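You operate a simulated robot arm through the tools that you are given. There is no shell and no other tool. Be economical: measure what you need, move in short steps, check, and stop when the job is done.

You are at the controls of a simulated robot arm. One attempt, no reset.

JOB
Send bottles from the ledge down the belt till the counter shows 24.
Fine: no more than it lacks; lift the gate and set the belt dial to 3, then start; stop the belt at the end.
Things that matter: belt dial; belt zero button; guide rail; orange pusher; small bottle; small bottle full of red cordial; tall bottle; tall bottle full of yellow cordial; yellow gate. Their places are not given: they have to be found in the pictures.

The check looks at the end state, three seconds after you hand in, the way a careful person would. Anything else that was tipped, shoved, dropped, spilled or broken makes it a failure.

ROBOT AND FRAMES
A 6-joint arm with a two-finger parallel gripper, fixed in place. Base frame: the origin is at the foot of the arm, x ahead of it, y to its left, z up; the work surface is at about z = 85. Units: cm, rad, N and s.
With the tool pointing down near the work surface it reaches from about 26 to 68 cm from the base axis. Its first joint turns from -1.152 to 1.152 rad. Payload 2.9 kg.
Tool frame: the origin (TCP) lies between the finger pads and is the grasp point; the fingertips stand 3 cm ahead of it; z points along the fingers, y is the line along which they close. The gripper opens to 11 cm. The fingers are 2 cm wide and 1 cm thick; the gripper's body (4.8 by 11.2 cm) begins 5.5 cm behind the TCP.
Orientation is that of the tool frame in the base frame, as a unit quaternion [w, x, y, z]. With the fingers straight down and closing along the base's y, the tool's x points along the base's -x, its y along +y and its z along -z.

CONTROLS
- The arm moves only by the tool arm_command. Its argument "plan" is text: rows parted by semicolons, each of 7 numbers parted by spaces: the turn, a rotation vector about the tool's x, y, z in rad, then the shift along the tool's x, y, z in m, then the gripper command, from -1 (shut) to 1 (fully open), values between in proportion. In form: rx ry rz dx dy dz grip; .... A call has 1 to 10 rows; each row is the pose to reach, as a shift and turn from the pose commanded when the call began, along the tool's axes at that moment. Rows are played at 5 a second. More than 5 cm and 0.15 rad between two rows, or a gripper value outside its range, and nothing of the call is played. A pose out of reach is approached as far as the arm can. The call stops where the force on the tool passes 50 N (or 10 N more than at its start, if that is more) or the arm is blocked; 0.2 s more then pass. The fingers move at their own pace (about 10.8 cm/s each) and stop on an object; they squeeze with about 44 N. The grip force told is the motor's: it shows also when the fingers shut on nothing. Time passes only in rows, and 0.2 s behind the last, so rows that repeat a pose let the fingers close. It gives the time, the measured TCP pose, the force on the tool (base axes), the opening and the grip force at its end, in the units of the frame above (readings bear some noise), with the torque about the TCP (base axes, N m) and any sound that the robot's microphone picked up.
- Cameras (640 x 400 px; columns grow to the right, rows downward): "scene" is fixed at [8.08, 43.04, 140]; the picture's right is [-0.63, -0.77, 0.00], its down [-0.41, 0.33, -0.85] and it looks along [0.66, -0.54, -0.52] (base axes); focal length 238 px, centre (320, 200). "wrist" rides on the gripper at [7.2, 1.7, -10.3] in the tool frame; the picture's right is [-0.23, 0.97, 0.00], its down [-0.76, -0.18, -0.62] and it looks along [-0.61, -0.14, 0.78] (tool axes); focal length 222 px, centre (320, 200).
- snapshot(camera): a new picture of that camera. It takes no simulated time.
- probe_pixels(camera, pixels): for up to 12 pixels [column, row] of the newest picture of that camera ("zoom" is the newest enlarged one), the place [x, y, z] in the base frame of the surface seen there, good to about 0.2 cm, but the place of the scene camera against the robot may be out by one fixed shift of up to 2.5 cm in any direction. It takes no simulated time.
- enlarge(camera, box): a new picture of the part [left, top, right, bottom] of that camera's present view, enlarged. It takes no simulated time.
- finish_job(): hands the job in; it is judged then, once.

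Keep the steps short. Do not move on a guess: measure, check each grasp and each placing, and mend mistakes. In all there are 80 turns and 34 pictures (those below and enlarged ones count). Leave the gripper open and the arm clear of the work at the hand-in unless told otherwise, and finish with a single line.

The tools are called after "Emit:" as a command line: name --argument value ..., lists and objects as JSON in quotes. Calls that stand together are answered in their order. arm_command: Moves the arm, as the interface text tells. Its arguments: {"type":"object","properties":{"plan":{"type":"string"}},"required":["plan"]} The other tools are called the same way: snapshot (camera) takes a picture; probe_pixels (camera, pixels) gives the place of the surface under pixels of a picture; enlarge (camera, box) takes an enlarged picture of a part of a camera's view; finish_job () hands the job in.

At the start:

```text
t: 0.0
eef_pos: [39.98, -6.71, 128.16]
tool_rot: [0.0, 0.0, 1.0, -0.001]
wrist_force: [0.1, 0.6, -0.4]
wrist_torque: [-0.03, -0.02, 0.0]
gripper_width: 10.98
grip_force: 0.1
```

scene: 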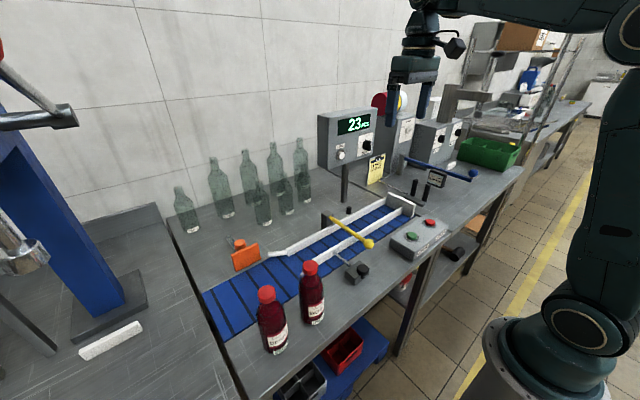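
wrist: 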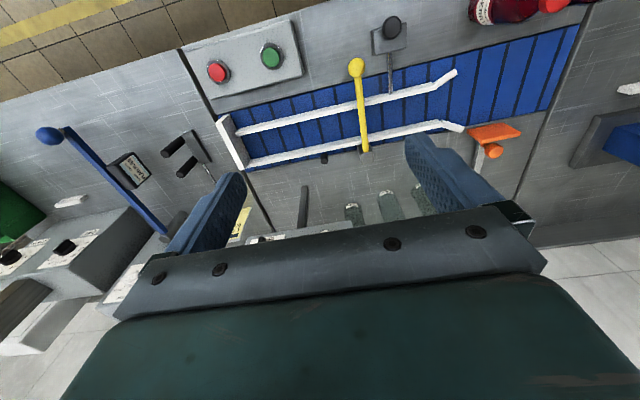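

I start by enlarging the counter and its dials, and the belt area, to read them.

Emit:
enlarge --camera "scene" --box '[300, 80, 500, 205]'

Emit:
enlarge --camera "scene" --box '[160, 130, 480, 330]'

```text
3.20 times, centred on (400, 142) of scene
```

zoom: 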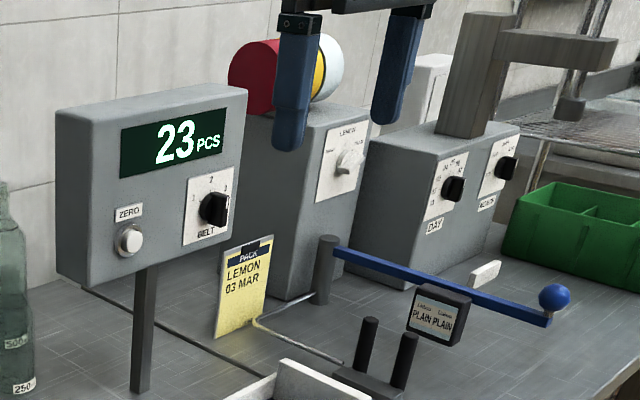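

```text
2.00 times, centred on (320, 230) of scene
```

zoom: 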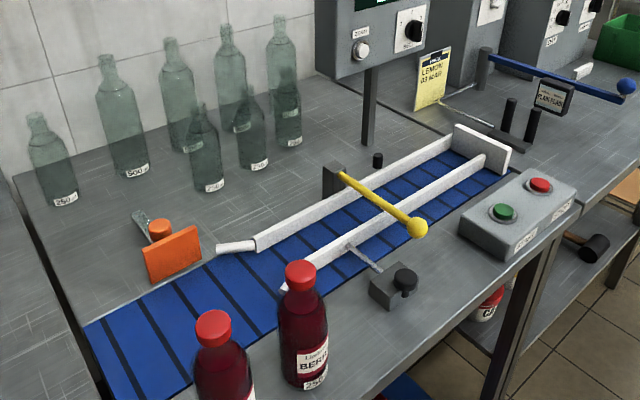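

The counter reads 23, so it lacks one. I probe the layout in both cameras, which also gives me the scene camera's shift.

Emit:
probe_pixels --camera "wrist" --pixels '[[217, 71], [270, 55], [355, 66], [364, 148], [392, 27], [225, 120], [455, 73], [462, 128], [493, 152], [520, 133], [545, 105], [580, 30]]'

Emit:
probe_pixels --camera "scene" --pixels '[[430, 222], [411, 236], [369, 244], [266, 293], [310, 267], [239, 243], [246, 258], [362, 268], [276, 346], [315, 318], [341, 155], [366, 144]]'

Emit:
probe_pixels --camera "scene" --pixels '[[186, 215], [222, 200], [251, 190], [277, 180], [302, 165], [262, 208], [286, 200], [303, 185], [210, 290], [290, 255], [400, 196], [330, 220]]'

```text
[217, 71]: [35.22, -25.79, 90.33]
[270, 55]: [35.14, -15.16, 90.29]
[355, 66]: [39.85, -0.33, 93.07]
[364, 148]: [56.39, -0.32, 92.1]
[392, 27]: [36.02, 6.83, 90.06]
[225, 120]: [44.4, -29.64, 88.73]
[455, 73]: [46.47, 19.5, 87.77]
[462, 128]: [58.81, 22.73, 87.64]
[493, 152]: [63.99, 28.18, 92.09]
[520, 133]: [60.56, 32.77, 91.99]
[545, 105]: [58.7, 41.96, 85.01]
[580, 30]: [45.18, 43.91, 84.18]
```

```text
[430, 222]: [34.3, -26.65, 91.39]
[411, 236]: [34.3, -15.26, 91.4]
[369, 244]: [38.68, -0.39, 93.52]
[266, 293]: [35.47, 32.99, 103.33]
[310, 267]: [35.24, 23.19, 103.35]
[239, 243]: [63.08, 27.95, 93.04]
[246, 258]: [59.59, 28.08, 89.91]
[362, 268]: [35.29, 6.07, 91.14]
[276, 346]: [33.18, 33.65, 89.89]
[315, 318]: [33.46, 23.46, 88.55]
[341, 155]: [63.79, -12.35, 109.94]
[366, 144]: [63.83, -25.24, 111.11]
```

```text
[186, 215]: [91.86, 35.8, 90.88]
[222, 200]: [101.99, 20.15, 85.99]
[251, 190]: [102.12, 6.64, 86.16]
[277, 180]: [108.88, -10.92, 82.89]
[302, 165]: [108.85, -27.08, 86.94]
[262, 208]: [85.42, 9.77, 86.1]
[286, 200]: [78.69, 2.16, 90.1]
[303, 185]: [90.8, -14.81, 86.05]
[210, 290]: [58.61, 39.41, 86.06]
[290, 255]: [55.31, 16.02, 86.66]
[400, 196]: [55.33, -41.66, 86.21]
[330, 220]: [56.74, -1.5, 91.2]
```

Reds stand on the near strip (x≈36, y≈33 and 23), within reach. The empties are beyond reach. I look closer at the dial and at the rail, gate and pusher.

Emit:
enlarge --camera "scene" --box '[330, 105, 394, 170]'

Emit:
enlarge --camera "wrist" --box '[180, 0, 600, 200]'

Emit:
enlarge --camera "scene" --box '[220, 220, 380, 360]'

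```text
6.15 times, centred on (362, 138) of scene
```

zoom: 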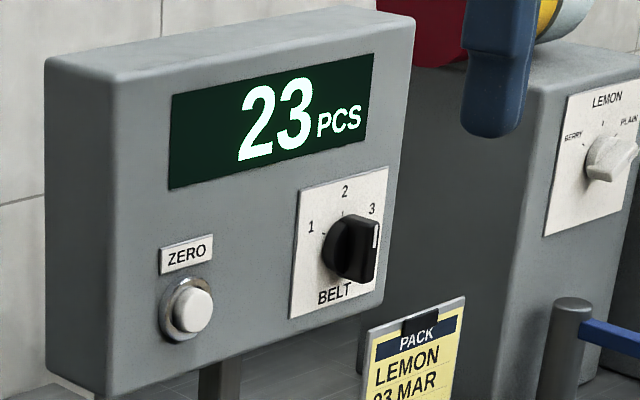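

```text
1.52 times, centred on (390, 100) of wrist
```

zoom: 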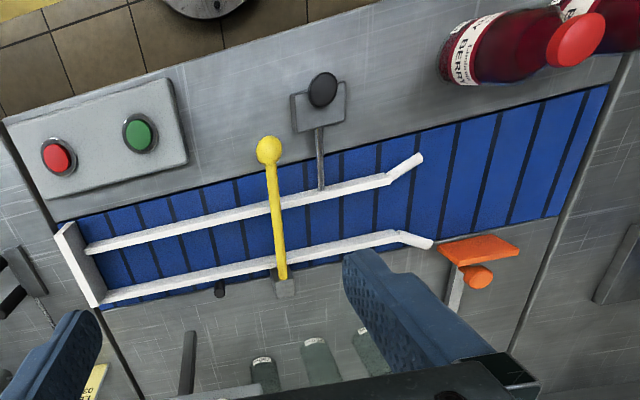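

```text
2.86 times, centred on (300, 290) of scene
```

zoom: 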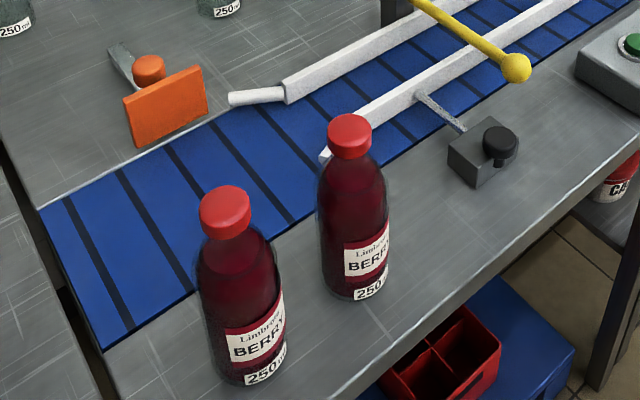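

I now measure rail gap, belt edges, and bottle size.

Emit:
probe_pixels --camera "wrist" --pixels '[[331, 113], [331, 147], [430, 89], [423, 126], [300, 110], [300, 132], [470, 60], [520, 110], [240, 148], [560, 5], [375, 50], [390, 60]]'

Emit:
probe_pixels --camera "zoom" --pixels '[[353, 220], [353, 160], [355, 118], [353, 145], [320, 220], [386, 220], [370, 300], [260, 383], [235, 195], [200, 270], [282, 275], [270, 340]]'

```text
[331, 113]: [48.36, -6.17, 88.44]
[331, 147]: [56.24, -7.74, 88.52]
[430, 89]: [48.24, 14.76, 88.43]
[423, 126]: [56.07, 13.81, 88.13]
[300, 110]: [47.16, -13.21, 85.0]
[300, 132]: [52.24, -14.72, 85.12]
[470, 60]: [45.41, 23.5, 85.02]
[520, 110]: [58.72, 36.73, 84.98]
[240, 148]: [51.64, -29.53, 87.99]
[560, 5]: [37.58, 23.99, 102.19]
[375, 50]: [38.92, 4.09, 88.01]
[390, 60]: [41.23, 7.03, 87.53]
```

```text
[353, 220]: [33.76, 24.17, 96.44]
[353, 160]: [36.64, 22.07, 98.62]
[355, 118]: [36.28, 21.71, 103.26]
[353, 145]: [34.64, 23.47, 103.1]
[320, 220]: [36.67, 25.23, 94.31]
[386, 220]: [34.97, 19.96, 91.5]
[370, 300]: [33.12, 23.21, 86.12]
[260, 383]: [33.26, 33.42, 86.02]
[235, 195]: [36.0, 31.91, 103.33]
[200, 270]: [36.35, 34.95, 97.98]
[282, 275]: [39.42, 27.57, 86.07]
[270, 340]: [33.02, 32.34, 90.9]
```

Rail gap is about 6.5 cm, the bottle about 5.8 cm, so the rails suit. First the gate: I move above its ball (about [40, -0.4, 92]) with a 5 cm opening.

Emit:
arm_command --plan "0 0 0 0 0.032 0 -0.09; 0 0 0 0 0.0635 0 -0.09; 0 0 0 0 0.0635 0.045 -0.09; 0 0 0 0 0.0635 0.09 -0.09; 0 0 0 0 0.0635 0.135 -0.09; 0 0 0 0 0.0635 0.18 -0.09; 0 0 0 0 0.0635 0.22 -0.09; 0 0 0 0 0.0635 0.26 -0.09; 0 0 0 0 0.0635 0.29 -0.09; 0 0 0 0 0.0635 0.29 -0.09"

Emit:
snapshot --camera "wrist"

```text
t: 2.2
eef_pos: [39.93, -0.38, 99.28]
tool_rot: [0.0, 0.0, 1.0, -0.001]
wrist_force: [0.7, -0.1, 0.2]
wrist_torque: [-0.01, -0.03, 0.01]
gripper_width: 4.98
grip_force: 0.0
```

```text
26 pictures are left
```

wrist: 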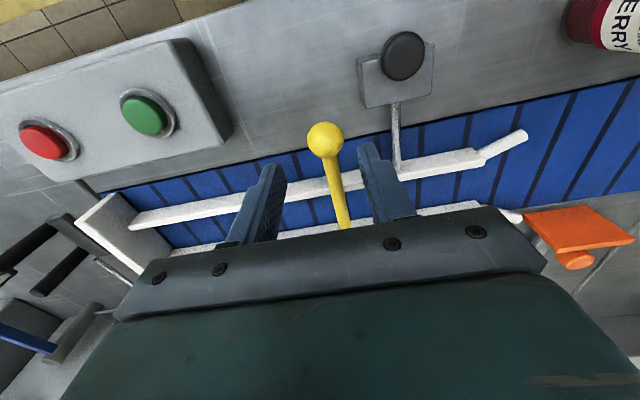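

The ball sits at (325,140), between the fingers. I probe its outline and the buttons.

Emit:
probe_pixels --camera "wrist" --pixels '[[325, 125], [325, 140], [310, 140], [341, 140], [327, 155], [335, 180], [343, 215], [145, 115], [42, 142], [403, 55]]'

```text
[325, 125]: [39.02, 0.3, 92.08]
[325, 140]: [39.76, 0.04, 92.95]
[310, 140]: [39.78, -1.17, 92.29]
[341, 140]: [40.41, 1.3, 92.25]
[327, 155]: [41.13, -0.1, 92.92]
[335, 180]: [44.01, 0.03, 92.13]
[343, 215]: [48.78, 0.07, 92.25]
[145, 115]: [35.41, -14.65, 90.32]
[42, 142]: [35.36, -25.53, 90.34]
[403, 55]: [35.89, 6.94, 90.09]
```

Ball centre is about [40.2, 0.0, 91.9]. I descend onto it and close.

Emit:
arm_command --plan "0 0 0 -0.0025 0.0038 0.03 -0.09; 0 0 0 -0.0025 0.0038 0.06 -0.09; 0 0 0 -0.0025 0.0038 0.0735 -0.09; 0 0 0 -0.0025 0.0038 0.0735 -0.09; 0 0 0 -0.0025 0.0038 0.0735 -0.6; 0 0 0 -0.0025 0.0038 0.0735 -0.7; 0 0 0 -0.0025 0.0038 0.0735 -0.7"

```text
t: 3.8
eef_pos: [40.19, -0.03, 91.84]
tool_rot: [0.001, -0.001, 1.0, 0.0]
wrist_force: [1.4, 3.7, -1.4]
wrist_torque: [0.03, 0.2, 0.02]
gripper_width: 3.09
grip_force: 44.6
```

The ball is held (3.1 cm). I lift it a little along an arc about the assumed hinge near x≈57.

Emit:
arm_command --plan "0 0 0 -0.0002 0 -0.009 -0.7; 0 0 0 -0.001 0 -0.0175 -0.7; 0 0 0 -0.0019 0 -0.0254 -0.7; 0 0 0 -0.0045 0 -0.038 -0.7; 0 0 0 -0.0076 0 -0.0502 -0.7"

Emit:
snapshot --camera "scene"

```text
t: 5.0
eef_pos: [40.81, 0.03, 96.82]
tool_rot: [-0.003, -0.001, 1.0, 0.0]
wrist_force: [-12.4, 8.8, -2.8]
wrist_torque: [0.03, 1.08, 0.05]
gripper_width: 3.11
grip_force: 45.2
```

```text
25 pictures are left
```

scene: 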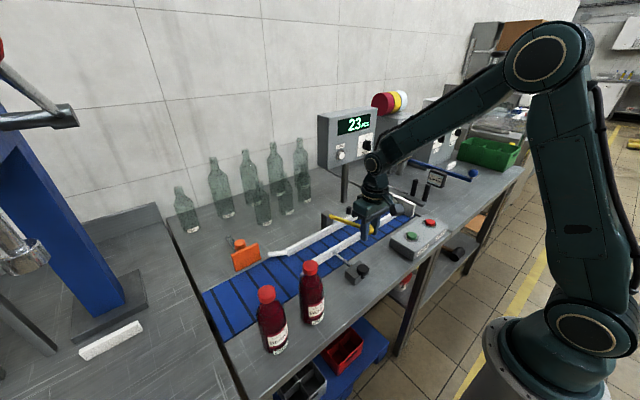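

The gate turns up with the ball. The force says the hinge is slightly farther off (about x 58.3). I continue the arc.

Emit:
arm_command --plan "0 0 0 -0.0025 0 -0.0105 -0.7; 0 0 0 -0.0067 0 -0.0203 -0.7; 0 0 0 -0.0125 0 -0.0325 -0.7; 0 0 0 -0.0191 0 -0.0444 -0.7; 0 0 0 -0.027 0 -0.0556 -0.7; 0 0 0 -0.035 0 -0.0664 -0.7; 0 0 0 -0.0445 0 -0.0765 -0.7; 0 0 0 -0.0539 0 -0.0858 -0.7"

```text
t: 6.8
eef_pos: [46.47, -0.0, 105.4]
tool_rot: [0.0, -0.001, 1.0, -0.001]
wrist_force: [0.1, 5.5, -8.9]
wrist_torque: [0.04, 1.18, 0.03]
gripper_width: 3.12
grip_force: 44.7
```

Forces are low; I continue to near upright.

Emit:
arm_command --plan "0 0 0 -0.011 0 -0.0085 -0.7; 0 0 0 -0.0217 0 -0.0163 -0.7; 0 0 0 -0.0374 0 -0.0253 -0.7; 0 0 0 -0.0539 0 -0.0327 -0.7; 0 0 0 -0.0711 0 -0.0384 -0.7; 0 0 0 -0.0887 0 -0.0424 -0.7; 0 0 0 -0.0977 0 -0.0437 -0.7"

Emit:
snapshot --camera "scene"

```text
t: 8.4
eef_pos: [56.05, 0.05, 110.01]
tool_rot: [0.002, -0.002, 1.0, -0.001]
wrist_force: [-8.1, 14.8, 14.6]
wrist_torque: [0.1, 1.09, -0.07]
gripper_width: 3.08
grip_force: 45.2
```

```text
24 pictures are left
```

scene: 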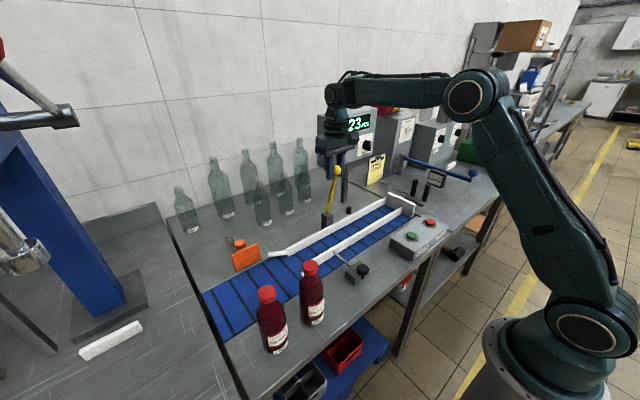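

Nearly upright. I move 1.5 cm further, with a slight rise, to feel for a stop.

Emit:
arm_command --plan "0 0 0 -0.005 0 -0.002 -0.7; 0 0 0 -0.01 0 -0.003 -0.7; 0 0 0 -0.015 0 -0.003 -0.7; 0 0 0 -0.015 0 -0.003 -0.7"

```text
t: 9.4
eef_pos: [57.61, 0.09, 110.11]
tool_rot: [0.0, 0.0, 1.0, 0.0]
wrist_force: [-7.6, 13.7, 4.2]
wrist_torque: [0.02, 1.28, -0.06]
gripper_width: 3.07
grip_force: 45.2
```

No stop met yet. I open the fingers slightly to see whether the gate holds by itself.

Emit:
arm_command --plan "0 0 0 -0.015 0 -0.003 -0.15; 0 0 0 -0.015 0 -0.003 -0.15; 0 0 0 -0.015 0 -0.003 -0.15"

Emit:
enlarge --camera "scene" --box '[290, 110, 410, 230]'

```text
t: 10.2
eef_pos: [59.04, -0.15, 110.4]
tool_rot: [0.0, 0.0, 1.0, 0.0]
wrist_force: [1.1, 0.0, 0.5]
wrist_torque: [-0.01, 0.0, 0.02]
gripper_width: 4.69
grip_force: 0.0
```

```text
3.33 times, centred on (350, 170) of scene
```

zoom: 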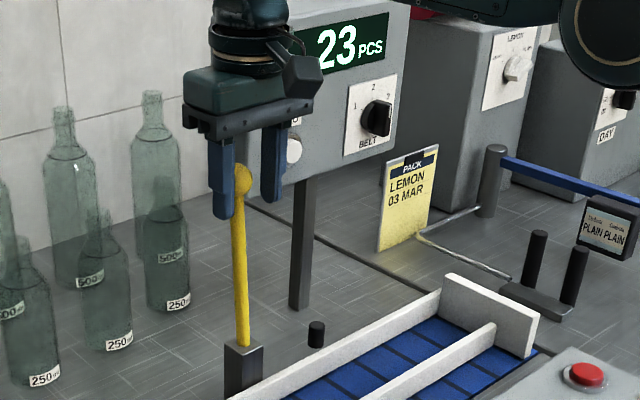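

The gate holds itself upright. I rise clear of it and move to [42, -25, 114], in front of the dial.

Emit:
arm_command --plan "0 0 0 0 0 -0.04 -0.15; 0 0 0 0 0 -0.075 -0.15; 0 0 0 0.03 -0.03 -0.075 -0.15; 0 0 0 0.055 -0.065 -0.07 -0.15; 0 0 0 0.08 -0.1 -0.065 -0.15; 0 0 0 0.105 -0.135 -0.06 -0.15; 0 0 0 0.13 -0.17 -0.05 -0.15; 0 0 0 0.15 -0.21 -0.045 -0.15; 0 0 0 0.17 -0.25 -0.04 -0.15; 0 0 0 0.17 -0.25 -0.04 -0.15"

Emit:
arm_command --plan "0 -0.14 0 0 0 0 -0.15; 0 -0.28 0 0 0 0 -0.15; 0 -0.42 0 0 0 0 -0.15; 0 -0.56 0 0 0 0 -0.15; 0 -0.7 0 0 0 0 -0.15; 0 -0.84 0 0 0 0 -0.15; 0 -0.98 0 0 0 0 -0.15; 0 -1.1 0 0 0 0 -0.15; 0 -1.2 0 0 0 0 -0.15; 0 -1.3 0 0 0 0 -0.15"

Emit:
snapshot --camera "wrist"

```text
t: 12.4
eef_pos: [42.06, -25.22, 114.43]
tool_rot: [0.0, -0.001, 1.0, -0.001]
wrist_force: [0.1, 0.3, 0.3]
wrist_torque: [0.02, -0.03, 0.0]
gripper_width: 4.71
grip_force: 0.1
```

```text
t: 14.6
eef_pos: [42.1, -25.04, 114.41]
tool_rot: [0.606, 0.0, 0.795, -0.001]
wrist_force: [0.0, 0.1, -0.1]
wrist_torque: [0.0, -0.03, 0.0]
gripper_width: 4.66
grip_force: 0.1
```

```text
22 pictures are left
```

wrist: 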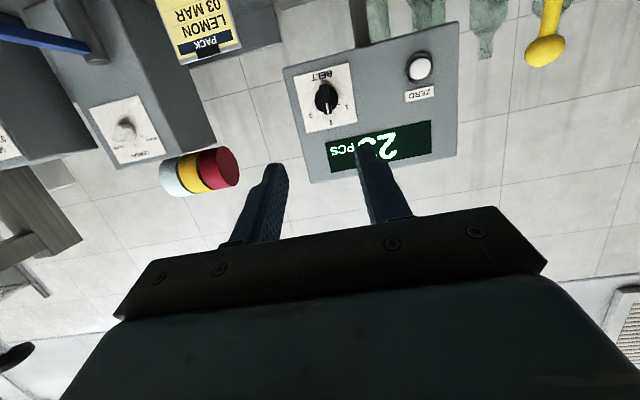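

The picture is upside down. I enlarge the dial at (325,98) and probe it.

Emit:
enlarge --camera "wrist" --box '[285, 60, 375, 135]'

Emit:
probe_pixels --camera "wrist" --pixels '[[325, 98], [325, 110], [320, 86], [332, 108], [316, 100], [300, 75], [350, 125], [345, 75], [310, 125], [420, 69], [544, 50]]'

```text
5.33 times, centred on (330, 98) of wrist
```

zoom: 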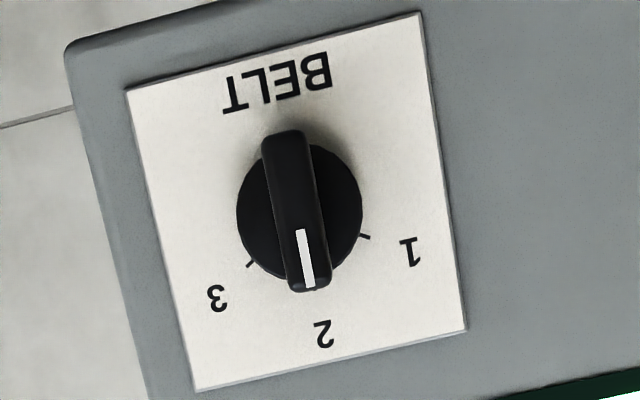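

```text
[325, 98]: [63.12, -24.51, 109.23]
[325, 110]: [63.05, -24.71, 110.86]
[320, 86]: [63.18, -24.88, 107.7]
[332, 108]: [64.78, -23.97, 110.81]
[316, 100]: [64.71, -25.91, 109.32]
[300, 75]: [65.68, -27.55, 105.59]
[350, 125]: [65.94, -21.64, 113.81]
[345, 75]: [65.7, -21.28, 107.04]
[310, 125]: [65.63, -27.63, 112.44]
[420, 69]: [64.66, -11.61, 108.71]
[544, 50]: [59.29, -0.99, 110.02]
```

The pointer stands at 2. The 3 lies about 1.0 rad clockwise seen from the front, which is +rz with the tool pointing along +x. I level the tool, then approach the knob centre [., -24.5, 109.5].

Emit:
arm_command --plan "0 -0.135 0 0 0 0 -0.3; 0 -0.27 0 0 0 0 -0.3; 0 -0.27 0 0 0 0 -0.3"

Emit:
arm_command --plan "0 0 0 0.025 0.005 0.03 -0.3; 0 0 0 0.049 0.005 0.06 -0.3; 0 0 0 0.049 0.005 0.1 -0.3; 0 0 0 0.049 0.005 0.14 -0.3; 0 0 0 0.049 0.005 0.14 -0.3"

Emit:
snapshot --camera "wrist"

```text
t: 15.4
eef_pos: [41.98, -25.0, 114.45]
tool_rot: [0.707, 0.0, 0.707, -0.001]
wrist_force: [0.0, 2.1, 0.5]
wrist_torque: [0.01, 0.0, 0.01]
gripper_width: 3.85
grip_force: 0.2
```

```text
t: 16.6
eef_pos: [56.35, -24.56, 109.5]
tool_rot: [0.707, -0.001, 0.707, 0.0]
wrist_force: [-0.9, -0.1, 0.4]
wrist_torque: [0.0, 0.0, -0.03]
gripper_width: 3.84
grip_force: 0.0
```

```text
20 pictures are left
```

wrist: 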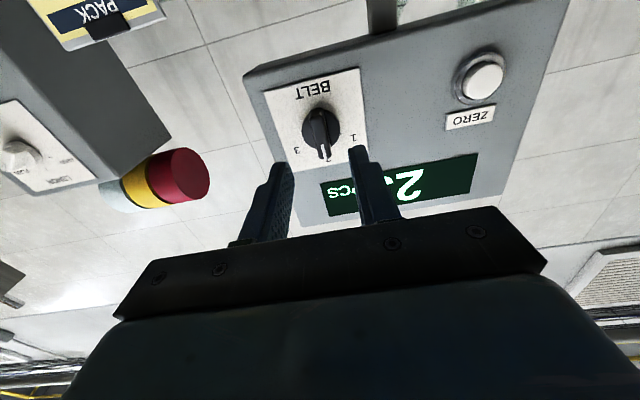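

I probe the knob bar again from closer.

Emit:
probe_pixels --camera "wrist" --pixels '[[321, 130], [318, 115], [324, 152], [326, 140], [314, 130], [334, 130], [306, 130], [268, 95], [360, 70], [294, 170]]'

```text
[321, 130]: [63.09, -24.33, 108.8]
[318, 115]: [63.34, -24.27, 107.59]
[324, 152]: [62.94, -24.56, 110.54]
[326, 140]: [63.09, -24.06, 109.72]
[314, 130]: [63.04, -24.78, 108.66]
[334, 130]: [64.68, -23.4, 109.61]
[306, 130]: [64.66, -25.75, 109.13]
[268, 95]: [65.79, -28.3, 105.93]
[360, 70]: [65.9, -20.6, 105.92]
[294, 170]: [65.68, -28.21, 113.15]
```

Bar centre is [63.1, -24.5, 109.3]. I advance so the tips reach x≈64.3, then close.

Emit:
arm_command --plan "0 0 0 0.002 0.0005 0.025 -0.3; 0 0 0 0.002 0.0005 0.045 -0.3; 0 0 0 0.002 0.0005 0.0495 -0.3; 0 0 0 0.002 0.0005 0.0495 -0.3; 0 0 0 0.002 0.0005 0.0495 -0.8; 0 0 0 0.002 0.0005 0.0495 -0.9; 0 0 0 0.002 0.0005 0.0495 -0.95; 0 0 0 0.002 0.0005 0.0495 -0.95"

```text
t: 18.4
eef_pos: [61.2, -24.54, 109.26]
tool_rot: [0.707, 0.0, 0.708, -0.001]
wrist_force: [4.1, -1.3, 0.0]
wrist_torque: [-0.02, 0.19, -0.01]
gripper_width: 1.21
grip_force: 44.7
```

The bar is held (1.2 cm). I turn by +1.0 rad about the tool's z.

Emit:
arm_command --plan "0 0 0.12 0 0 0 -0.95; 0 0 0.24 0 0 0 -0.95; 0 0 0.36 0 0 0 -0.95; 0 0 0.48 0 0 0 -0.95; 0 0 0.6 0 0 0 -0.95; 0 0 0.72 0 0 0 -0.95; 0 0 0.84 0 0 0 -0.95; 0 0 0.94 0 0 0 -0.95; 0 0 1.02 0 0 0 -0.95; 0 0 1.02 0 0 0 -0.95"

Emit:
enlarge --camera "scene" --box '[330, 105, 394, 170]'

```text
t: 20.6
eef_pos: [61.19, -24.25, 109.43]
tool_rot: [0.617, 0.343, 0.618, 0.347]
wrist_force: [7.7, 14.2, 7.1]
wrist_torque: [-0.01, -0.77, -0.74]
gripper_width: 1.17
grip_force: 44.7
```

```text
6.15 times, centred on (362, 138) of scene
```

zoom: 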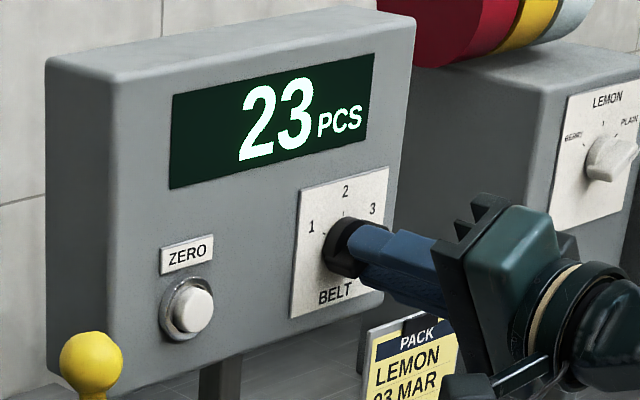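

Turned. I open, back straight off and look at the dial.

Emit:
arm_command --plan "0 0 0 0 0 0 -0.5; 0 0 0 0 0 0 -0.3; 0 0 0 0 0 -0.02 -0.3; 0 0 0 0 0 -0.06 -0.3; 0 0 0 0 0 -0.1 -0.3; 0 0 0 0 0 -0.14 -0.3"

Emit:
enlarge --camera "scene" --box '[345, 125, 385, 160]'

Emit:
snapshot --camera "wrist"

```text
t: 22.0
eef_pos: [47.21, -24.36, 109.37]
tool_rot: [0.617, 0.344, 0.618, 0.345]
wrist_force: [0.1, 1.0, -0.3]
wrist_torque: [-0.04, 0.0, 0.02]
gripper_width: 3.86
grip_force: 0.1
```

```text
11.43 times, centred on (365, 142) of scene
```

zoom: 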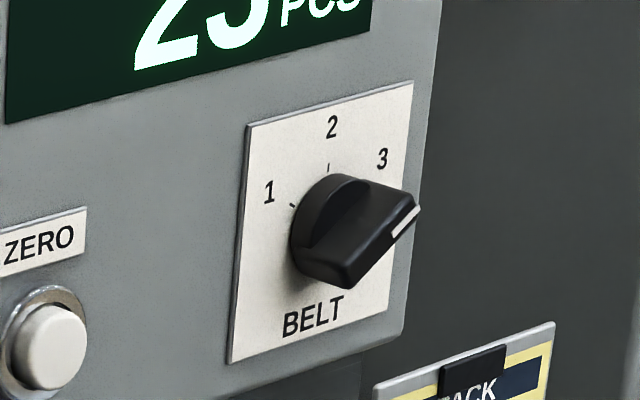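

```text
17 pictures are left
```

wrist: 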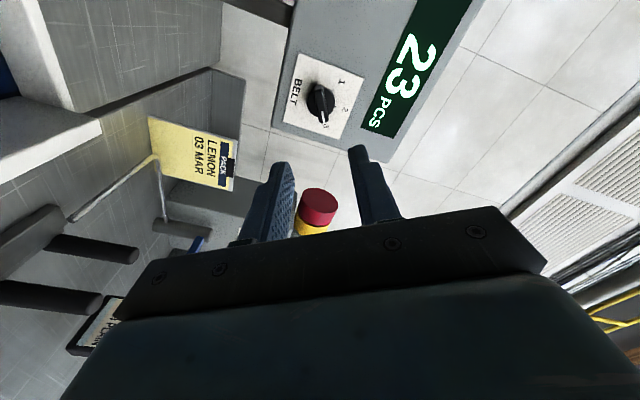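

Emit:
enlarge --camera "wrist" --box '[280, 70, 370, 130]'

```text
6.67 times, centred on (325, 100) of wrist
```

zoom: 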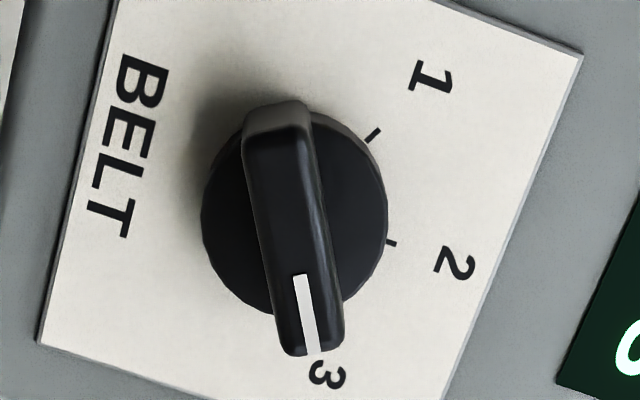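

The dial is at 3. I turn the wrist back and then point the tool down again.

Emit:
arm_command --plan "0 0 -0.13 0 0 0 -0.3; 0 0 -0.26 0 0 0 -0.3; 0 0 -0.39 0 0 0 -0.3; 0 0 -0.52 0 0 0 -0.3; 0 0 -0.65 0 0 0 -0.3; 0 0 -0.78 0 0 -0.02 -0.3; 0 0 -0.91 0 0 -0.04 -0.3; 0 0 -1.02 0 0 -0.06 -0.3; 0 0 -1.02 0 0 -0.06 -0.3"

Emit:
arm_command --plan "0 0.14 0 0 0 0 -0.3; 0 0.28 0 0 0 0 -0.3; 0 0.42 0 0 0 0 -0.3; 0 0.56 0 0 0 0 -0.3; 0 0.7 0 0 0 0 -0.3; 0 0.84 0 0 0 0 -0.3; 0 0.98 0 0 0 0 -0.3; 0 1.12 0 0 0 0 -0.3; 0 1.26 0 0 0 0 -0.3; 0 1.4 0 0 0 0 -0.3"

Emit:
arm_command --plan "0 0.085 0 0 0 0 -0.1; 0 0.171 0 0 0 0 -0.1; 0 0.171 0 0 0 0 -0.1"

```text
t: 24.0
eef_pos: [40.98, -24.52, 109.32]
tool_rot: [0.707, -0.001, 0.708, -0.001]
wrist_force: [0.8, 0.5, -0.4]
wrist_torque: [-0.02, 0.04, 0.05]
gripper_width: 3.85
grip_force: 0.0
```

```text
t: 26.2
eef_pos: [41.03, -24.46, 109.17]
tool_rot: [0.084, 0.0, 0.996, -0.001]
wrist_force: [-0.2, 0.3, -0.1]
wrist_torque: [0.01, 0.02, 0.03]
gripper_width: 3.87
grip_force: 0.0
```

```text
t: 27.0
eef_pos: [41.13, -24.57, 109.33]
tool_rot: [-0.001, 0.0, 1.0, -0.001]
wrist_force: [0.7, -0.6, -0.7]
wrist_torque: [0.0, -0.03, 0.0]
gripper_width: 4.95
grip_force: 0.1
```

Now to the nearer red bottle (about [36.6, 23]), staying high.

Emit:
arm_command --plan "0 0 0 0.01 0.045 -0.015 -0.1; 0 0 0 0.02 0.09 -0.03 -0.1; 0 0 0 0.03 0.135 -0.04 -0.1; 0 0 0 0.04 0.18 -0.04 -0.1; 0 0 0 0.045 0.227 -0.04 -0.1; 0 0 0 0.045 0.275 -0.04 -0.1; 0 0 0 0.045 0.323 -0.04 -0.1; 0 0 0 0.045 0.371 -0.04 -0.1; 0 0 0 0.045 0.42 -0.04 -0.1; 0 0 0 0.045 0.465 -0.04 -0.1"

Emit:
snapshot --camera "wrist"

```text
t: 29.2
eef_pos: [36.28, 22.26, 113.34]
tool_rot: [0.0, 0.0, 1.0, 0.0]
wrist_force: [-0.3, -0.7, 0.3]
wrist_torque: [0.03, 0.0, -0.02]
gripper_width: 4.96
grip_force: 0.0
```

```text
15 pictures are left
```

wrist: 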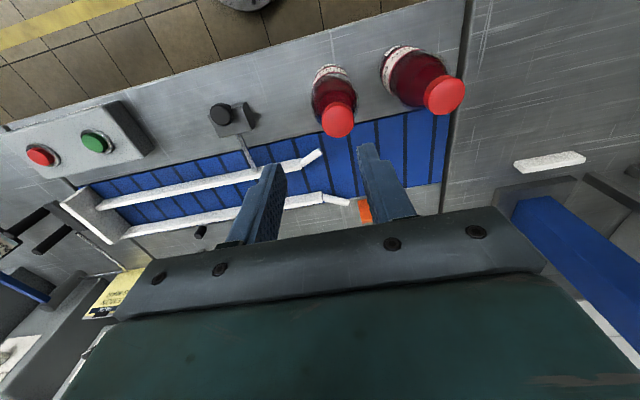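

Emit:
probe_pixels --camera "wrist" --pixels '[[338, 120], [338, 107], [338, 134], [324, 121], [352, 121], [333, 90], [315, 95], [354, 88], [330, 72], [445, 96]]'

```text
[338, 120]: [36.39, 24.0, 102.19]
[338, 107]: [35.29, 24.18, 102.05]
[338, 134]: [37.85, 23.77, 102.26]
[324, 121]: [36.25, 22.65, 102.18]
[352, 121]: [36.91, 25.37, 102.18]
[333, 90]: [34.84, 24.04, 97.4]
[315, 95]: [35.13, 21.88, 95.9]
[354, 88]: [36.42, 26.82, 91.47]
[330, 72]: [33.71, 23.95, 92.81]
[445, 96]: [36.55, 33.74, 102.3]
```

Cap centre is [36.6, 24.0], its top at z 102.2. I move over it and descend to z 101.2, then close on the cap.

Emit:
arm_command --plan "0 0 0 -0.003 0.0175 0 -0.1; 0 0 0 -0.003 0.0175 0 -0.1; 0 0 0 -0.003 0.0175 0.04 -0.1; 0 0 0 -0.003 0.0175 0.08 -0.1; 0 0 0 -0.003 0.0175 0.105 -0.1; 0 0 0 -0.003 0.0175 0.121 -0.1; 0 0 0 -0.003 0.0175 0.121 -0.1; 0 0 0 -0.003 0.0175 0.121 -0.5; 0 0 0 -0.003 0.0175 0.121 -0.7; 0 0 0 -0.003 0.0175 0.121 -0.7"

```text
t: 31.4
eef_pos: [36.85, 23.72, 101.34]
tool_rot: [0.0, -0.001, 1.0, 0.001]
wrist_force: [-0.7, 2.3, 24.2]
wrist_torque: [0.12, 0.1, 0.0]
gripper_width: 3.53
grip_force: 43.3
```

A 24 N upward force: the tips likely wedge on the shoulder. I open, rise 0.8 cm and grip again.

Emit:
arm_command --plan "0 0 0 0 0 0 -0.2; 0 0 0 0 0 0 -0.1; 0 0 0 0 0 -0.008 -0.1; 0 0 0 0 0 -0.008 -0.1; 0 0 0 0 0 -0.008 -0.5; 0 0 0 0 0 -0.008 -0.7; 0 0 0 0 0 -0.008 -0.7"

Emit:
enlarge --camera "scene" --box '[220, 220, 380, 360]'

```text
t: 33.0
eef_pos: [36.87, 23.9, 102.01]
tool_rot: [0.0, -0.001, 1.0, 0.0]
wrist_force: [-0.7, 3.3, 6.7]
wrist_torque: [0.56, -0.1, 0.11]
gripper_width: 2.84
grip_force: 44.1
```

```text
2.86 times, centred on (300, 290) of scene
```

zoom: 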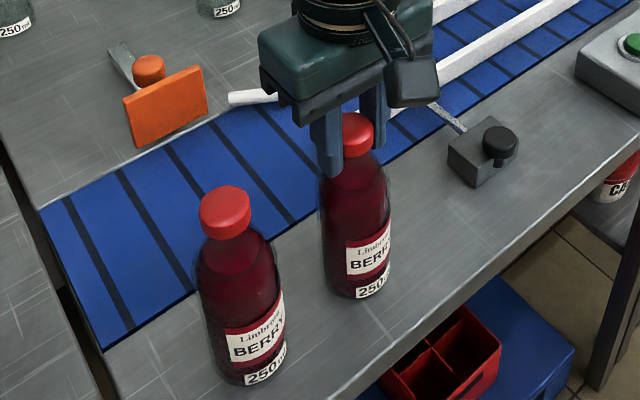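

The cap is held (2.84 cm). I lift 4 cm and check.

Emit:
arm_command --plan "0 0 0 0 0 -0.01 -0.7; 0 0 0 0 0 -0.025 -0.7; 0 0 0 0 0 -0.04 -0.7; 0 0 0 0 0 -0.04 -0.7"

Emit:
enlarge --camera "scene" --box '[220, 220, 380, 360]'

```text
t: 34.0
eef_pos: [36.89, 23.8, 106.12]
tool_rot: [-0.001, 0.0, 1.0, 0.0]
wrist_force: [0.0, -1.3, -4.3]
wrist_torque: [-0.21, -0.03, 0.04]
gripper_width: 2.85
grip_force: 44.2
```

```text
2.86 times, centred on (300, 290) of scene
```

zoom: 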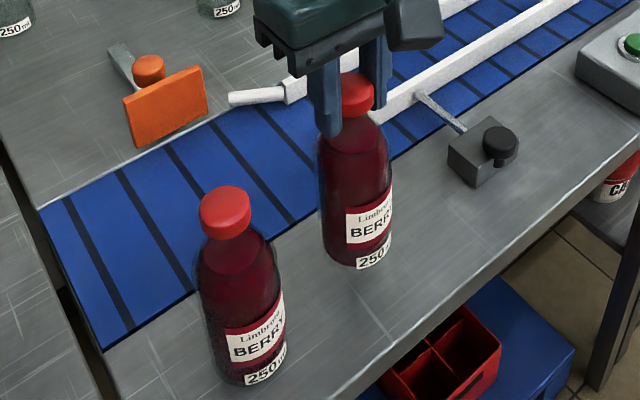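

Lifted cleanly. I carry it over the belt centre (x 52.2, y 29) and lower it 3.9 cm.

Emit:
arm_command --plan "0 0 0 -0.015 0.006 0 -0.7; 0 0 0 -0.04 0.016 0 -0.7; 0 0 0 -0.07 0.026 0 -0.7; 0 0 0 -0.1 0.036 0 -0.7; 0 0 0 -0.13 0.046 0 -0.7; 0 0 0 -0.15 0.052 0 -0.7; 0 0 0 -0.156 0.052 0 -0.7; 0 0 0 -0.156 0.052 0 -0.7"

Emit:
arm_command --plan "0 0 0 0 0 0.015 -0.7; 0 0 0 0 0 0.028 -0.7; 0 0 0 0 0 0.035 -0.7; 0 0 0 0 0 0.039 -0.7; 0 0 0 0 0 0.039 -0.7"

Emit:
snapshot --camera "scene"

```text
t: 35.8
eef_pos: [52.42, 28.78, 105.85]
tool_rot: [-0.001, 0.0, 1.0, 0.0]
wrist_force: [0.6, 0.3, -4.9]
wrist_torque: [0.16, 0.01, 0.03]
gripper_width: 2.85
grip_force: 43.9
```

```text
t: 37.0
eef_pos: [52.44, 29.02, 102.24]
tool_rot: [0.001, 0.0, 1.0, 0.0]
wrist_force: [-4.9, -3.8, 16.1]
wrist_torque: [-0.63, 0.75, -0.04]
gripper_width: 2.87
grip_force: 43.9
```

```text
12 pictures are left
```

scene: 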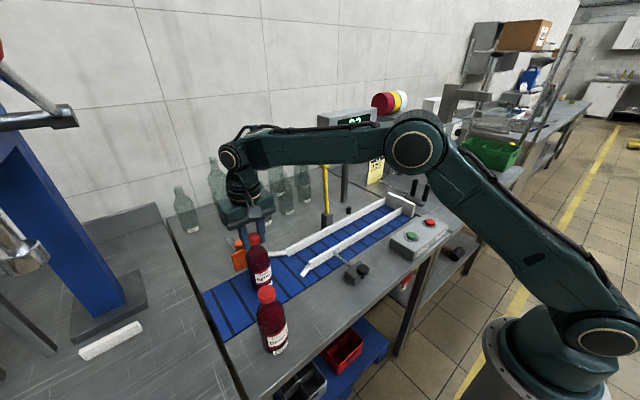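

The bottle rests on the belt. I ease up 2 mm, open, and rise.

Emit:
arm_command --plan "0 0 0 0 0 -0.002 -0.7; 0 0 0 0 0 -0.002 -0.4; 0 0 0 0 0 -0.002 -0.1; 0 0 0 0 0 -0.002 -0.1; 0 0 0 0 0 -0.03 -0.1; 0 0 0 0 0 -0.07 -0.1; 0 0 0 0 0 -0.1 -0.1"

Emit:
snapshot --camera "wrist"

```text
t: 38.6
eef_pos: [52.29, 28.95, 112.18]
tool_rot: [-0.001, 0.001, 1.0, -0.001]
wrist_force: [1.1, 1.0, -0.1]
wrist_torque: [0.01, 0.01, 0.02]
gripper_width: 4.96
grip_force: 0.0
```

```text
11 pictures are left
```

wrist: 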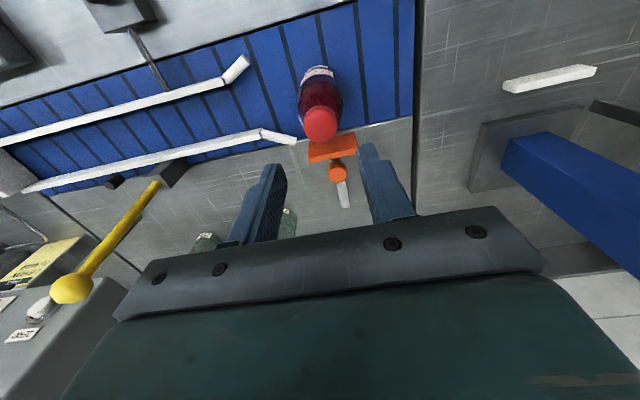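

Emit:
probe_pixels --camera "wrist" --pixels '[[320, 110], [320, 138], [308, 124], [335, 124], [300, 105], [340, 105], [318, 75], [150, 105], [150, 160], [240, 62], [285, 135], [321, 124]]'

```text
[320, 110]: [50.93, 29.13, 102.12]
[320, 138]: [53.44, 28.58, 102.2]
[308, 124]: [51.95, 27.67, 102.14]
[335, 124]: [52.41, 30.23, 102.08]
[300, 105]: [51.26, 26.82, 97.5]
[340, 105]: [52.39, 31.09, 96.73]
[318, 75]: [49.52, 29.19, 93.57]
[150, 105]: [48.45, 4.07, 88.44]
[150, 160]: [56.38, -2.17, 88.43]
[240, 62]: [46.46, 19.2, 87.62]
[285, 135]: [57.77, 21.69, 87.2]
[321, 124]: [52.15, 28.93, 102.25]
```

The bottle stands upright at [52.2, 29.0], in line with the rails. I close the gripper and move above the green button [35.4, -14.65, 90.3].

Emit:
arm_command --plan "0 0 0 0.022 -0.04 0 -0.5; 0 0 0 0.044 -0.08 0 -1; 0 0 0 0.066 -0.12 0 -1; 0 0 0 0.085 -0.164 0 -1; 0 0 0 0.104 -0.208 0.005 -1; 0 0 0 0.122 -0.253 0.01 -1; 0 0 0 0.138 -0.298 0.02 -1; 0 0 0 0.152 -0.343 0.03 -1; 0 0 0 0.162 -0.39 0.04 -1; 0 0 0 0.169 -0.435 0.05 -1"

Emit:
snapshot --camera "wrist"

```text
t: 40.8
eef_pos: [35.5, -14.38, 106.82]
tool_rot: [0.0, -0.001, 1.0, -0.001]
wrist_force: [0.2, 0.0, -0.1]
wrist_torque: [0.0, -0.01, 0.02]
gripper_width: 0.0
grip_force: 38.0
```

```text
10 pictures are left
```

wrist: 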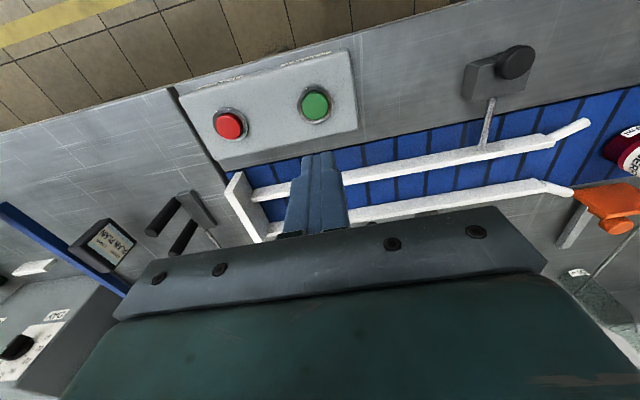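

I press the green button: down to just above it, a short press, then up.

Emit:
arm_command --plan "0 0 0 0.001 -0.0025 0.045 -1; 0 0 0 0.001 -0.0025 0.09 -1; 0 0 0 0.001 -0.0025 0.125 -1; 0 0 0 0.001 -0.0025 0.132 -1; 0 0 0 0.001 -0.0025 0.137 -1; 0 0 0 0.001 -0.0025 0.141 -1; 0 0 0 0.001 -0.0025 0.141 -1; 0 0 0 0.001 -0.0025 0.115 -1"

Emit:
snapshot --camera "scene"

```text
t: 42.6
eef_pos: [35.54, -14.69, 95.53]
tool_rot: [-0.001, 0.0, 1.0, -0.001]
wrist_force: [-0.4, -0.7, 0.1]
wrist_torque: [-0.01, 0.01, -0.02]
gripper_width: 0.01
grip_force: 37.7
heard: click
```

```text
9 pictures are left
```

scene: 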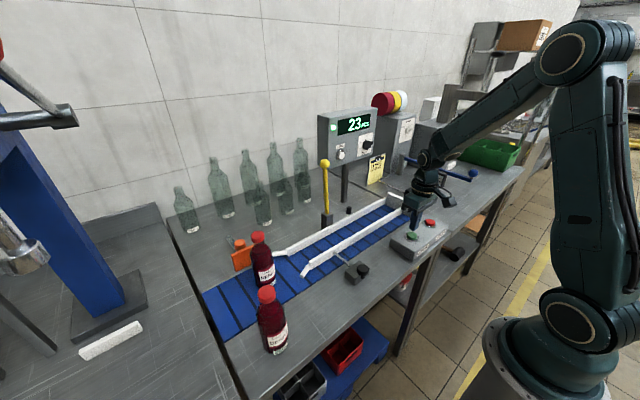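

A click, and a lamp is lit on the counter box. I move over the red button [35.4, -25.5] meanwhile and look.

Emit:
arm_command --plan "0 0 0 0.001 0 -0.02 -1; 0 0 0 0.001 -0.035 -0.02 -1; 0 0 0 0.001 -0.07 -0.02 -1; 0 0 0 0.001 -0.1085 -0.02 -1; 0 0 0 0.001 -0.1085 0 -1"

Emit:
snapshot --camera "scene"

```text
t: 43.8
eef_pos: [35.34, -25.53, 95.59]
tool_rot: [-0.001, 0.0, 1.0, -0.001]
wrist_force: [-0.1, -0.4, -0.3]
wrist_torque: [0.02, 0.0, 0.04]
gripper_width: 0.0
grip_force: 37.8
```

```text
8 pictures are left
```

scene: 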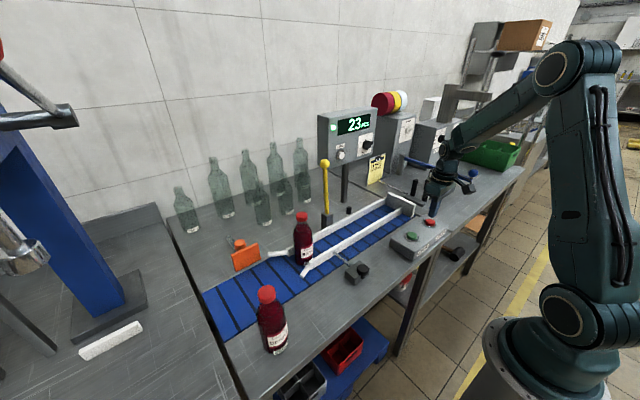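

The bottle has entered the rails, upright. I wait 2 s in place and look again.

Emit:
arm_command --plan "0 0 0 0 0 0 -1; 0 0 0 0 0 0 -1; 0 0 0 0 0 0 -1; 0 0 0 0 0 0 -1; 0 0 0 0 0 0 -1; 0 0 0 0 0 0 -1; 0 0 0 0 0 0 -1; 0 0 0 0 0 0 -1; 0 0 0 0 0 0 -1"

Emit:
snapshot --camera "scene"

```text
t: 45.8
eef_pos: [35.35, -25.52, 95.5]
tool_rot: [-0.001, 0.0, 1.0, -0.001]
wrist_force: [0.5, 0.3, -0.1]
wrist_torque: [0.01, 0.01, 0.03]
gripper_width: 0.0
grip_force: 38.2
```

```text
7 pictures are left
```

scene: 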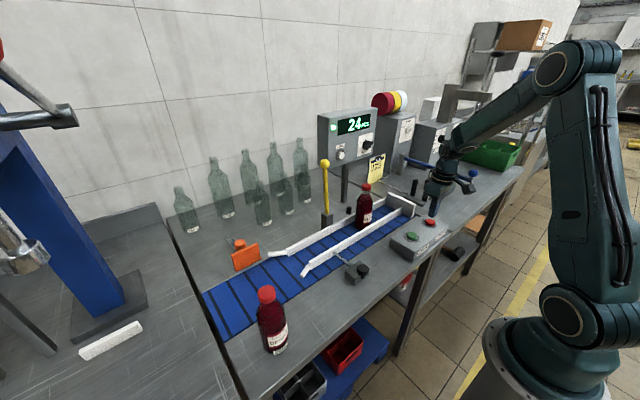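

The counter shows 24. I press the red button now.

Emit:
arm_command --plan "0 0 0 0 0 0.016 -1; 0 0 0 0 0 0.022 -1; 0 0 0 0 0 0.027 -1; 0 0 0 0 0 0.0285 -1; 0 0 0 0 0 0.0285 -1; 0 0 0 0 0 0 -1; 0 0 0 0 0 -0.03 -1"

Emit:
snapshot --camera "scene"

```text
t: 47.4
eef_pos: [35.26, -25.55, 98.78]
tool_rot: [-0.001, -0.001, 1.0, 0.0]
wrist_force: [-0.1, -0.2, 0.7]
wrist_torque: [-0.01, 0.0, -0.02]
gripper_width: 0.02
grip_force: 37.1
heard: click
```

```text
6 pictures are left
```

scene: 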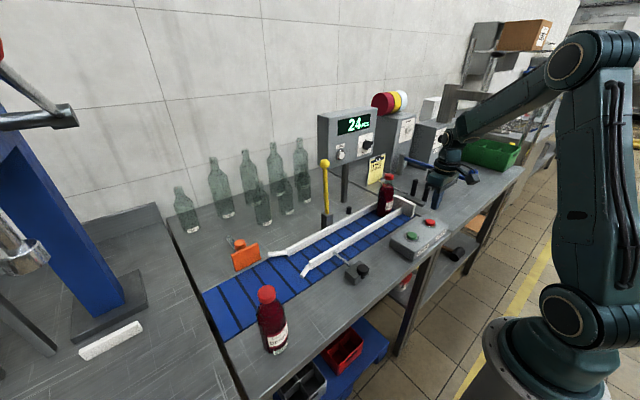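

The lamp is out, the counter reads 24, and the bottle stands near the end. I raise the arm straight up, open the gripper, and check once more that everything is still.

Emit:
arm_command --plan "0 0 0 0 0 -0.04 -1; 0 0 0 0 0 -0.08 -1; 0 0 0 0 0 -0.12 -0.5; 0 0 0 0 0.02 -0.16 0; 0 0 0 0 0.05 -0.2 0.5; 0 0 0 0 0.08 -0.23 1; 0 0 0 0 0.1 -0.25 1; 0 0 0 0 0.1 -0.25 1"

Emit:
enlarge --camera "scene" --box '[300, 100, 460, 270]'

```text
t: 49.2
eef_pos: [35.54, -15.5, 123.68]
tool_rot: [-0.001, -0.001, 1.0, -0.001]
wrist_force: [0.9, -0.9, 0.0]
wrist_torque: [0.01, -0.03, -0.03]
gripper_width: 11.02
grip_force: 0.1
```

```text
2.35 times, centred on (380, 185) of scene
```

zoom: 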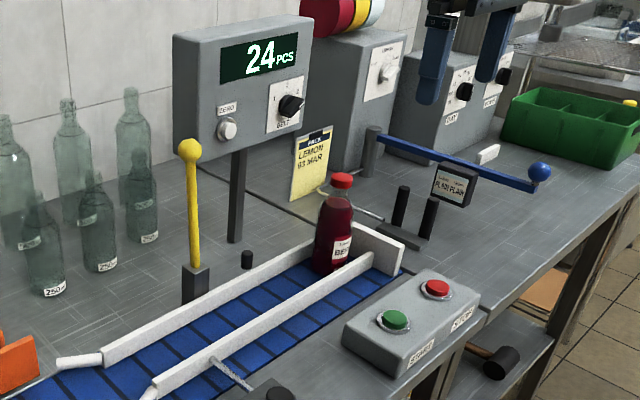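

All is as wanted: counter at 24, belt stopped, gate up, dial at 3, bottle upright, arm clear. I hand in.

Emit:
finish_job

```text
The job is handed in.
```

Job handed in: I sent one bottle, the counter shows 24, the gate is up, the belt dial is at 3, the belt is stopped, and nothing was tipped or spilled.
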